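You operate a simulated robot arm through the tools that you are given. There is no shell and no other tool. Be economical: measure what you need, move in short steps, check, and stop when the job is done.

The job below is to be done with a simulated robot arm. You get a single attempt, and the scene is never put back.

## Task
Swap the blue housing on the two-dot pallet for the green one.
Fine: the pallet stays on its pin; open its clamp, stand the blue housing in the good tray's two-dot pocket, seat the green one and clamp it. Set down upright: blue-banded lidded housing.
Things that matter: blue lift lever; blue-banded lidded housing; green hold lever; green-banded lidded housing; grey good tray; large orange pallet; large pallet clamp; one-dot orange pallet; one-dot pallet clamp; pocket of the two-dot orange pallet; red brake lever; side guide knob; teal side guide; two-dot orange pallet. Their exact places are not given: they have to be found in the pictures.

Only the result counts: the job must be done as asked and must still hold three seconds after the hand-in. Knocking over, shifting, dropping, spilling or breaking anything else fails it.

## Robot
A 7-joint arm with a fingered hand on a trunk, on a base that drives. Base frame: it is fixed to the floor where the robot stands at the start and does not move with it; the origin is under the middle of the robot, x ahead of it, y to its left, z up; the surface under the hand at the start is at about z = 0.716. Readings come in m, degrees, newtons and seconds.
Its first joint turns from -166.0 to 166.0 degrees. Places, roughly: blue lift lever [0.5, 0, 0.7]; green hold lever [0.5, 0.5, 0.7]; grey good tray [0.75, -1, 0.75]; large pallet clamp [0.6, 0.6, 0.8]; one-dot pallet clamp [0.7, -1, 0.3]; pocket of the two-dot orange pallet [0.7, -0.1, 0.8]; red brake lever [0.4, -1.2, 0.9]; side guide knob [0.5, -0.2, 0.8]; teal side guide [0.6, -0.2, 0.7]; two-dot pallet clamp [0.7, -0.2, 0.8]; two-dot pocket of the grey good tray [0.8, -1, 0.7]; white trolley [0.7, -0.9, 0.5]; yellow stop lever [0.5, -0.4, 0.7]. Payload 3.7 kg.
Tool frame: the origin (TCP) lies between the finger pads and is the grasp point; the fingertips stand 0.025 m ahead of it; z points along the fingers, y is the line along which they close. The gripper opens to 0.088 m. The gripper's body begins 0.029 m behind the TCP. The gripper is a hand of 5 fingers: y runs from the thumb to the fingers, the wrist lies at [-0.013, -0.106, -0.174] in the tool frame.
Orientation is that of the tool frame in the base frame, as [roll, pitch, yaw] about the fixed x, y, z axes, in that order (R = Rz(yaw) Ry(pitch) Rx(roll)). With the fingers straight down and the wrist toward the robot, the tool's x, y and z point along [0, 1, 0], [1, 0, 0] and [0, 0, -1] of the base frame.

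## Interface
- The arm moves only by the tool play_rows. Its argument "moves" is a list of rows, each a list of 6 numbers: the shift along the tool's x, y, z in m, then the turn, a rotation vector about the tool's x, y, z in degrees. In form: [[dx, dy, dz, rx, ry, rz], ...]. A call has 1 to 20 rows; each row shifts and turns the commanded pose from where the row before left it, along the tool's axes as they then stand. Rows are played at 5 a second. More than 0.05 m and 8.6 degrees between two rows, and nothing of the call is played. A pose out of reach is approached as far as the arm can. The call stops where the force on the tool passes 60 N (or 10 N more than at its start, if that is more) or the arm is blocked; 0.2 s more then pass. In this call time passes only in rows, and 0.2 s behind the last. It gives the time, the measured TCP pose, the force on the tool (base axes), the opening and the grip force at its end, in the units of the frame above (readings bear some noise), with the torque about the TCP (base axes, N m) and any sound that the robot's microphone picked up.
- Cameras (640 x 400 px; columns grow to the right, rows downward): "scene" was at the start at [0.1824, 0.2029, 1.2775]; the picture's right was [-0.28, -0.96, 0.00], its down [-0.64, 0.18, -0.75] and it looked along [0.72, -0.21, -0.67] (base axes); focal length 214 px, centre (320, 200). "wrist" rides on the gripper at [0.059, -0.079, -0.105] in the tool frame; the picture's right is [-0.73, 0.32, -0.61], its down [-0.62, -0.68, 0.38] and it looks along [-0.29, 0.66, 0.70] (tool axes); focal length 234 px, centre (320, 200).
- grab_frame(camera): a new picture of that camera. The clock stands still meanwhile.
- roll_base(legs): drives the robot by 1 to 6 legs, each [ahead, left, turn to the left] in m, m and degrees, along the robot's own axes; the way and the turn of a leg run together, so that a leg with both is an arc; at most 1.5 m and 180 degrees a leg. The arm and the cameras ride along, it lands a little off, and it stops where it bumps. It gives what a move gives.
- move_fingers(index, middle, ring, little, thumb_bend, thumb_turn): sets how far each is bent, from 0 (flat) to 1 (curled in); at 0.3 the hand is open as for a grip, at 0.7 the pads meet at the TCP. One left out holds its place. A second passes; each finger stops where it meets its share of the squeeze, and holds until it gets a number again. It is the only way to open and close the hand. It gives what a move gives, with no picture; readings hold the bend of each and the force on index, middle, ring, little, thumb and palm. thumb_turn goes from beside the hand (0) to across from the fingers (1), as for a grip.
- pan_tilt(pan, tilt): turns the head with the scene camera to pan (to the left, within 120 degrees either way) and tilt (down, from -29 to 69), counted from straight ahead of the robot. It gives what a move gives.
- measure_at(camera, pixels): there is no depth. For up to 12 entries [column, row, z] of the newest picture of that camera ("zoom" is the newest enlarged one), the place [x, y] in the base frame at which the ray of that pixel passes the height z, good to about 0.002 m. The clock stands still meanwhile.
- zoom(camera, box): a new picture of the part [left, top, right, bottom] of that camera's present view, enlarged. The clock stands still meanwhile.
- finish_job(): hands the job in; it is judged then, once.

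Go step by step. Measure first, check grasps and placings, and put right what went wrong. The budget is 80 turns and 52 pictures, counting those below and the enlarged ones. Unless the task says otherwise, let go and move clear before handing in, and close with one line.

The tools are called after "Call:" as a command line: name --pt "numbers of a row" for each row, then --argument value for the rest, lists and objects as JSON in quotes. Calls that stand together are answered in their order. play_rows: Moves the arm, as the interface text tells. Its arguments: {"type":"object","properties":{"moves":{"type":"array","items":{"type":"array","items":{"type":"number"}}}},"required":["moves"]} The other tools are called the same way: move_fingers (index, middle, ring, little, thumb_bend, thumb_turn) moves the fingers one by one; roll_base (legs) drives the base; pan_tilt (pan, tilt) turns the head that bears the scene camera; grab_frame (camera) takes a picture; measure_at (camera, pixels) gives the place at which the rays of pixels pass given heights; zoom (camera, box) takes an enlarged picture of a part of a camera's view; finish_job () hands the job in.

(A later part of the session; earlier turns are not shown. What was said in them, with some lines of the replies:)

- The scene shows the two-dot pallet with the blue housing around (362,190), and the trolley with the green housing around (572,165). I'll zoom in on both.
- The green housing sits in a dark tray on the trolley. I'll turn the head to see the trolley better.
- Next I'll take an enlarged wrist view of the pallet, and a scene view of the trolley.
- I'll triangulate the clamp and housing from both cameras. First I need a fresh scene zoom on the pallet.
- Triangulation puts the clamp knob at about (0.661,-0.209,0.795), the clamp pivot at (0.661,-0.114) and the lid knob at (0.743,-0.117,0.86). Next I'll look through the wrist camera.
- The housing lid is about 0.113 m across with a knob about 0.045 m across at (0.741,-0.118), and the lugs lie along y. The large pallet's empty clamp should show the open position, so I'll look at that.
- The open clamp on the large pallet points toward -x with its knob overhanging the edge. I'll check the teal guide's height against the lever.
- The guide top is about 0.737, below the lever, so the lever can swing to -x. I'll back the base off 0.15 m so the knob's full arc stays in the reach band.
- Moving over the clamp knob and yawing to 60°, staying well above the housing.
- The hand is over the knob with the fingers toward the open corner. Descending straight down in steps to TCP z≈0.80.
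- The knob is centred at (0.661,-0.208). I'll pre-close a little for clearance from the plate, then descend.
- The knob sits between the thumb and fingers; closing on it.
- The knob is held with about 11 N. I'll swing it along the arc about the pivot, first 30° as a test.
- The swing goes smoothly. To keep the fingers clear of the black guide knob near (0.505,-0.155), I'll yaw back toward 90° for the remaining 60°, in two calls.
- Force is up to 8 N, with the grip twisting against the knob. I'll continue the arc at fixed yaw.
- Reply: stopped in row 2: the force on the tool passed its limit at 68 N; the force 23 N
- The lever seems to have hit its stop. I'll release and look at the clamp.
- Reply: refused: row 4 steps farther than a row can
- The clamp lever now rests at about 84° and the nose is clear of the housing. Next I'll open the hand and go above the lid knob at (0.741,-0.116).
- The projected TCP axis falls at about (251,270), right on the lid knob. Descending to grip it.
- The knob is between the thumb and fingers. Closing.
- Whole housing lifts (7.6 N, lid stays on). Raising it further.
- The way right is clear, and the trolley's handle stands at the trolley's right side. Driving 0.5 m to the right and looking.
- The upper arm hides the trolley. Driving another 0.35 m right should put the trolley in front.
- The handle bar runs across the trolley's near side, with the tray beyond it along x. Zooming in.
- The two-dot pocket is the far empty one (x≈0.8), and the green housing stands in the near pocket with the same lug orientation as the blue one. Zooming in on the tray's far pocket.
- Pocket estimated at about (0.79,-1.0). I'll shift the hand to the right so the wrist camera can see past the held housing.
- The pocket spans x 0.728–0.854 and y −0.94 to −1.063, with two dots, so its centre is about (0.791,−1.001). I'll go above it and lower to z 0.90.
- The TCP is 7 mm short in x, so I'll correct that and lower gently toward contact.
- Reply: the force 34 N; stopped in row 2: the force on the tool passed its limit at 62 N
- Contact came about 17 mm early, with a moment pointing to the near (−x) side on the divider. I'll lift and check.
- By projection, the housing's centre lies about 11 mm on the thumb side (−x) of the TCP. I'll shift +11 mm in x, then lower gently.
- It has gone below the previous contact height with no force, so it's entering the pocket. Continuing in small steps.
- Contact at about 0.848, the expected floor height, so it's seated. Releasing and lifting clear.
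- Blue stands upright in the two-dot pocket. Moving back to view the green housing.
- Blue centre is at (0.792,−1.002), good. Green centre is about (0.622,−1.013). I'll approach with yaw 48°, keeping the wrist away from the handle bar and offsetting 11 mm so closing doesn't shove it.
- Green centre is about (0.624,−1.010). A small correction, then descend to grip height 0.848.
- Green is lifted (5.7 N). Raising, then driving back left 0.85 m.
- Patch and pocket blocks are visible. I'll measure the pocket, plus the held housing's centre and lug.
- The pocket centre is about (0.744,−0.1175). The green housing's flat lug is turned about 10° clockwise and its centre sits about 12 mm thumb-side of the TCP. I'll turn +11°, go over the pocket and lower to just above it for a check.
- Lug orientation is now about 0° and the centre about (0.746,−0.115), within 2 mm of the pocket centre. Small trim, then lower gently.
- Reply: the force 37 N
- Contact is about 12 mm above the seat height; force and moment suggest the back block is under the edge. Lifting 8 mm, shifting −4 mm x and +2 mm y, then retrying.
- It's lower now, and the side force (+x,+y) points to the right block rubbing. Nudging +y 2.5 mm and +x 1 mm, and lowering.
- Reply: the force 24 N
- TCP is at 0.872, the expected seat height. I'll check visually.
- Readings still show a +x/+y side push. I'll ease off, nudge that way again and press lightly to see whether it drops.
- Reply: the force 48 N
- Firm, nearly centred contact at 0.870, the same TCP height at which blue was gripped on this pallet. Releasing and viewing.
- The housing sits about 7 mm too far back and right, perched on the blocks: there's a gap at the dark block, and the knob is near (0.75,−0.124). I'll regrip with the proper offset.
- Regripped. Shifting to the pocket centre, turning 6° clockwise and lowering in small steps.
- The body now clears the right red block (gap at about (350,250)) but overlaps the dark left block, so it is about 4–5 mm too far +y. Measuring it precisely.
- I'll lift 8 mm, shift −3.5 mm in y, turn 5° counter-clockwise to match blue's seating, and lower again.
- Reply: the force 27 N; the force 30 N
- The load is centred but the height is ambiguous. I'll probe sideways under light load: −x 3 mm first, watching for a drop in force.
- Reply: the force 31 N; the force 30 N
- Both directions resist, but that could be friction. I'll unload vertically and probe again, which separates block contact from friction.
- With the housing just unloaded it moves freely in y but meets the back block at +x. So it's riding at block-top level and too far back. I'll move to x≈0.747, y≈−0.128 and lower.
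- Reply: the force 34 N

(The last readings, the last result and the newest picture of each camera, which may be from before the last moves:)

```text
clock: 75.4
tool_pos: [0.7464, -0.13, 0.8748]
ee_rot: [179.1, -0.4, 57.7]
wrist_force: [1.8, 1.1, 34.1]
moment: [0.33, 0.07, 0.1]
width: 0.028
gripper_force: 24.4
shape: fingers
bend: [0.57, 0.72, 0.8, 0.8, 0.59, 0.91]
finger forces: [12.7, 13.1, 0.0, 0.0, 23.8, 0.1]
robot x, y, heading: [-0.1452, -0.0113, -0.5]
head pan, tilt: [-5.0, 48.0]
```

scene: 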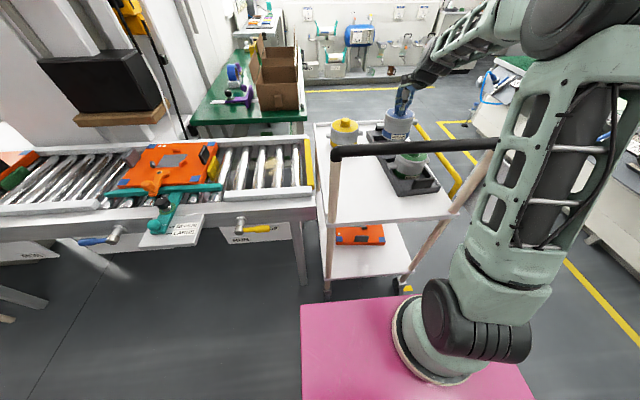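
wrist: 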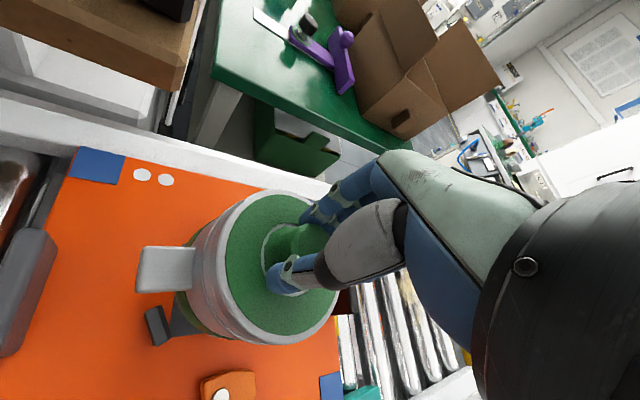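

Reconsidering: the contact loads are flat and centred (tiny moments), which an off-centre perch can't give. The housing slipped about 10 mm in the grip during the drive, so this is the floor. I'll centre it +3 mm in x, set it down, release and look.

Call:
play_rows --pt "0 0 -0.004 0 0 0" --pt "0.0016 0.0025 0 0 0 0" --pt "0 0 0.003 0 0 0"

Call:
move_fingers --index 0.35 --middle 0.35 --ring 0.35 --little 0.35 --thumb_bend 0.3

Call:
play_rows --pt "0 0 -0.02 0 0 0" --pt "0 0 -0.03 0 0 0" --pt "0 0 -0.04 0 0 0" --pt "0 0 -0.04 0 0 0" --pt "-0.035 -0.02 0 0 0 0" --pt "-0.035 -0.02 0 0 0 0" --pt "-0.035 -0.02 0 0 0 0"

Call:
zoom --camera "wrist" --box '[0, 60, 320, 300]'

```text
clock: 76.2
tool_pos: [0.75, -0.1302, 0.8746]
ee_rot: [179.2, -0.3, 57.7]
wrist_force: [-5.0, -1.6, 29.7]
moment: [0.2, 0.16, 0.05]
width: 0.028
gripper_force: 25.9
shape: fingers
bend: [0.71, 0.72, 0.8, 0.8, 0.59, 0.91]
finger forces: [10.8, 16.0, 0.0, 0.1, 23.9, 0.0]
robot x, y, heading: [-0.1456, -0.0066, -0.5]
head pan, tilt: [-5.0, 48.0]
```

```text
clock: 77.2
tool_pos: [0.7483, -0.1292, 0.8725]
ee_rot: [179.4, -0.3, 57.8]
wrist_force: [-0.5, 0.4, -0.3]
moment: [-0.01, 0.0, 0.05]
width: 0.0791
gripper_force: 0.1
shape: fingers
bend: [0.35, 0.35, 0.35, 0.35, 0.3, 0.97]
finger forces: [0.0, 0.0, 0.0, 0.1, 0.0, 0.1]
robot x, y, heading: [-0.1452, -0.0096, -0.8]
head pan, tilt: [-5.0, 48.0]
```

```text
clock: 78.8
tool_pos: [0.6409, -0.1845, 1.0009]
ee_rot: [179.4, -0.2, 57.6]
wrist_force: [-0.9, -0.1, 0.1]
moment: [0.04, 0.01, 0.0]
width: 0.079
gripper_force: 0.0
shape: fingers
bend: [0.35, 0.35, 0.35, 0.35, 0.3, 0.97]
finger forces: [0.1, 0.0, 0.1, 0.0, 0.0, 0.0]
robot x, y, heading: [-0.1445, -0.0124, -0.9]
head pan, tilt: [-5.0, 48.0]
```

```text
1.67 times, centred on (160, 180) of wrist
```

zoom: 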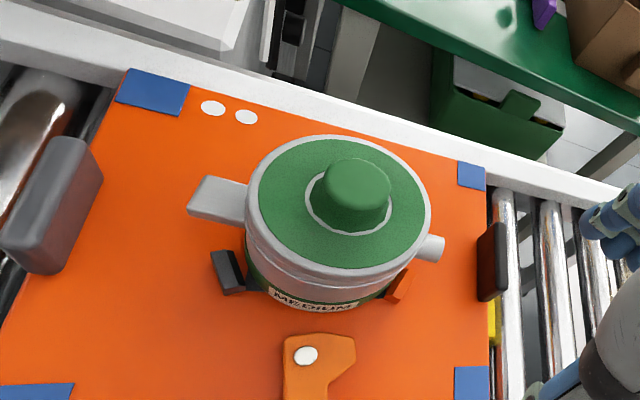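

Call:
measure_at --camera "zoom" --pixels '[[357, 182, 0.8585], [348, 203, 0.842], [188, 200, 0.8], [444, 248, 0.8], [228, 272, 0.76], [306, 355, 0.766], [400, 285, 0.757], [310, 308, 0.747], [250, 275, 0.747]]'

```text
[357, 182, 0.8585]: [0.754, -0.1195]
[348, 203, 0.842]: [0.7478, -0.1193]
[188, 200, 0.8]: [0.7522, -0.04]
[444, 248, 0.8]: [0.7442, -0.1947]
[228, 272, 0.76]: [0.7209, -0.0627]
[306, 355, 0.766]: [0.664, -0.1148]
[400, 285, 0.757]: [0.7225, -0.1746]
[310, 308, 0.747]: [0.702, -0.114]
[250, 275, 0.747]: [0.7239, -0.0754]
```

The lateral centring looks like blue's, but height is ambiguous. One scene zoom will let me triangulate the knob height.

Call:
zoom --camera "scene" --box '[350, 110, 430, 180]'

```text
5.71 times, centred on (390, 145) of scene
```

zoom: 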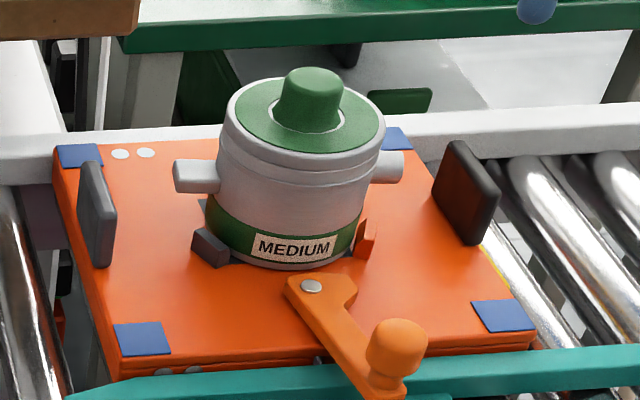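

Call:
measure_at --camera "zoom" --pixels '[[313, 92, 0.8585], [313, 92, 0.872], [308, 118, 0.842], [175, 178, 0.8], [404, 165, 0.8], [285, 269, 0.745], [312, 286, 0.766], [205, 225, 0.755], [362, 235, 0.755]]'

```text
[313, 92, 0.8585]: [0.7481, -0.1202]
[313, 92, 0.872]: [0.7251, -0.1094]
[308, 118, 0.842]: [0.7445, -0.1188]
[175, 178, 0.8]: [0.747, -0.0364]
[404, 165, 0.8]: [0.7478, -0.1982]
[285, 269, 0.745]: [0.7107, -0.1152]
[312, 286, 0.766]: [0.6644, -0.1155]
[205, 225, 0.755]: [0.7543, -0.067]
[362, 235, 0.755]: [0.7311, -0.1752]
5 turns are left
```

Both cameras agree at z≈0.8585, so the green housing is seated and centred. Now I'll grip the clamp knob at (0.567,−0.127).

Call:
play_rows --pt "0.0045 -0.0466 0 0 0 0" --pt "0.0045 -0.0466 0 0 0 0" --pt "0 0 0 0 0 -5.7" --pt "0 0 0 0 0 -5.7" --pt "0 0 0.045 0 0 0" --pt "0 0 0.045 0 0 0" --pt "0 0 0.045 0 0 0" --pt "0 0 0.04 0 0 0" --pt "0 0 0.021 0 0 0"

Call:
move_fingers --index 0.7 --middle 0.7 --ring 0.7 --little 0.7 --thumb_bend 0.7

```text
clock: 80.8
tool_pos: [0.5685, -0.1303, 0.8023]
ee_rot: [179.5, 0.0, 69.1]
wrist_force: [0.0, -0.8, 0.6]
moment: [-0.01, -0.02, -0.05]
width: 0.0812
gripper_force: 1.1
shape: fingers
bend: [0.34, 0.35, 0.35, 0.35, 0.3, 0.97]
finger forces: [1.5, 0.1, 0.1, 0.1, 0.0, 0.0]
robot x, y, heading: [-0.143, -0.0084, -0.8]
head pan, tilt: [-5.0, 48.0]
```

```text
clock: 81.8
tool_pos: [0.5688, -0.1306, 0.8031]
ee_rot: [179.4, 0.0, 69.0]
wrist_force: [0.5, -10.8, -0.1]
moment: [-0.22, -0.03, -0.19]
width: 0.0429
gripper_force: 12.2
shape: fingers
bend: [0.44, 0.65, 0.7, 0.7, 0.57, 0.97]
finger forces: [10.5, 3.7, 0.0, 0.0, 9.6, 0.0]
robot x, y, heading: [-0.1447, -0.0072, -0.8]
head pan, tilt: [-5.0, 48.0]
4 turns are left
```

The index is against the +y side of the knob and the thumb is on its −x side, which is good for pushing it closed. Swinging the lever back along the arc.

Call:
play_rows --pt "-0.01005 0.00592 0 0 0 0.75" --pt "-0.00916 0.00722 0 0 0 0.75" --pt "-0.0081 0.00839 0 0 0 0.75" --pt "-0.00689 0.0094 0 0 0 0.75" --pt "-0.00556 0.01025 0 0 0 0.75" --pt "-0.00413 0.0109 0 0 0 0.75"

Call:
play_rows --pt "-0.00262 0.01136 0 0 0 0.75" --pt "-0.00107 0.01161 0 0 0 0.75" --pt "0.00051 0.01165 0 0 0 0.75" --pt "0.00207 0.01147 0 0 0 0.75" --pt "0.0036 0.01109 0 0 0 0.75" --pt "0.00507 0.0105 0 0 0 0.75" --pt "0.002 0.0035 0 0 0 0"

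```text
clock: 83.2
tool_pos: [0.6011, -0.1901, 0.8056]
ee_rot: [179.3, -0.2, 64.5]
wrist_force: [-8.8, -6.3, 0.4]
moment: [-0.12, 0.07, 0.16]
width: 0.0254
gripper_force: 5.8
shape: fingers
bend: [0.58, 0.67, 0.7, 0.7, 0.58, 1.0]
finger forces: [0.3, 1.9, 0.0, 0.0, 9.8, 0.0]
robot x, y, heading: [-0.1427, -0.0049, -0.9]
head pan, tilt: [-5.0, 48.0]
```

```text
clock: 84.8
tool_pos: [0.6692, -0.214, 0.8058]
ee_rot: [179.4, -0.1, 59.9]
wrist_force: [-18.0, -10.9, 1.9]
moment: [-0.13, 0.17, 0.26]
width: 0.027
gripper_force: 10.0
shape: fingers
bend: [0.59, 0.69, 0.7, 0.7, 0.59, 1.0]
finger forces: [0.1, 1.6, 0.0, 0.0, 18.6, 0.1]
robot x, y, heading: [-0.1481, -0.0101, -0.7]
head pan, tilt: [-5.0, 48.0]
3 turns are left
```

The lever is at its closed position with the thumb pushing at 18 N. A small extra push to seat it, then release, retreat upward and check.

Call:
play_rows --pt "0.0015 0.0026 0 0 0 0" --pt "0.0015 0.0026 0 0 0 0"

Call:
move_fingers --index 0.42 --middle 0.42 --ring 0.42 --little 0.42 --thumb_bend 0.42

Call:
play_rows --pt "0 0 -0.03 0 0 0" --pt "0 0 -0.04 0 0 0" --pt "0 0 -0.04 0 0 0" --pt "0 0 -0.04 0 0 0" --pt "0 0 -0.04 0 0 0" --pt "-0.04 0 0 0 0 0" --pt "-0.04 0 0 0 0 0"

Call:
zoom --camera "scene" --box '[350, 110, 430, 180]'

```text
clock: 85.4
tool_pos: [0.6749, -0.2145, 0.8058]
ee_rot: [179.3, -0.2, 59.9]
wrist_force: [-23.4, -9.3, 5.5]
moment: [-0.05, 0.24, 0.38]
width: 0.0339
gripper_force: 12.1
shape: fingers
bend: [0.59, 0.7, 0.7, 0.7, 0.54, 1.0]
finger forces: [0.0, 0.3, 0.0, 0.1, 24.3, 0.1]
robot x, y, heading: [-0.1467, -0.0105, -0.8]
head pan, tilt: [-5.0, 48.0]
```

```text
clock: 86.4
tool_pos: [0.6755, -0.2137, 0.8038]
ee_rot: [179.3, -0.2, 60.0]
wrist_force: [-4.8, 1.8, 0.5]
moment: [0.0, 0.05, 0.1]
width: 0.0615
gripper_force: 3.0
shape: fingers
bend: [0.42, 0.47, 0.42, 0.42, 0.4, 0.99]
finger forces: [0.0, 4.4, 0.2, 0.1, 1.9, 0.0]
robot x, y, heading: [-0.1462, -0.0068, -0.6]
head pan, tilt: [-5.0, 48.0]
```

```text
clock: 88.0
tool_pos: [0.6324, -0.2817, 0.9941]
ee_rot: [179.2, -0.2, 60.2]
wrist_force: [0.0, -0.7, -0.1]
moment: [-0.01, -0.01, 0.01]
width: 0.0593
gripper_force: 0.1
shape: fingers
bend: [0.42, 0.42, 0.42, 0.42, 0.42, 0.98]
finger forces: [0.1, 0.1, 0.0, 0.1, 0.1, 0.0]
robot x, y, heading: [-0.1502, -0.0076, -0.7]
head pan, tilt: [-5.0, 48.0]
```

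```text
5.71 times, centred on (390, 145) of scene
2 turns are left
```

zoom: 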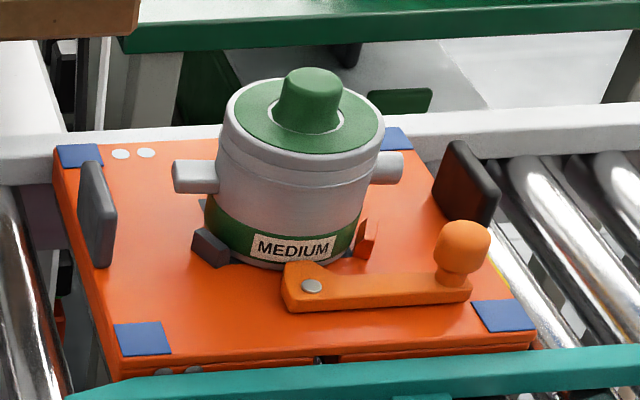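

The last picture shows the clamp lever swung fully back, with its knob at about (462,245) and its nose against the green housing. The housing stands upright between the pocket blocks, and the hand is clear, so I'm handing in.

Call:
finish_job

```text
The job is handed in.
```

I swapped the housings and handed the job in: blue stands upright in the good tray's two-dot pocket, and green sits in the two-dot pallet's pocket with the clamp closed. I judged green's seating from the pictures and force readings, because it took several tries to set down and had slipped in the grip.
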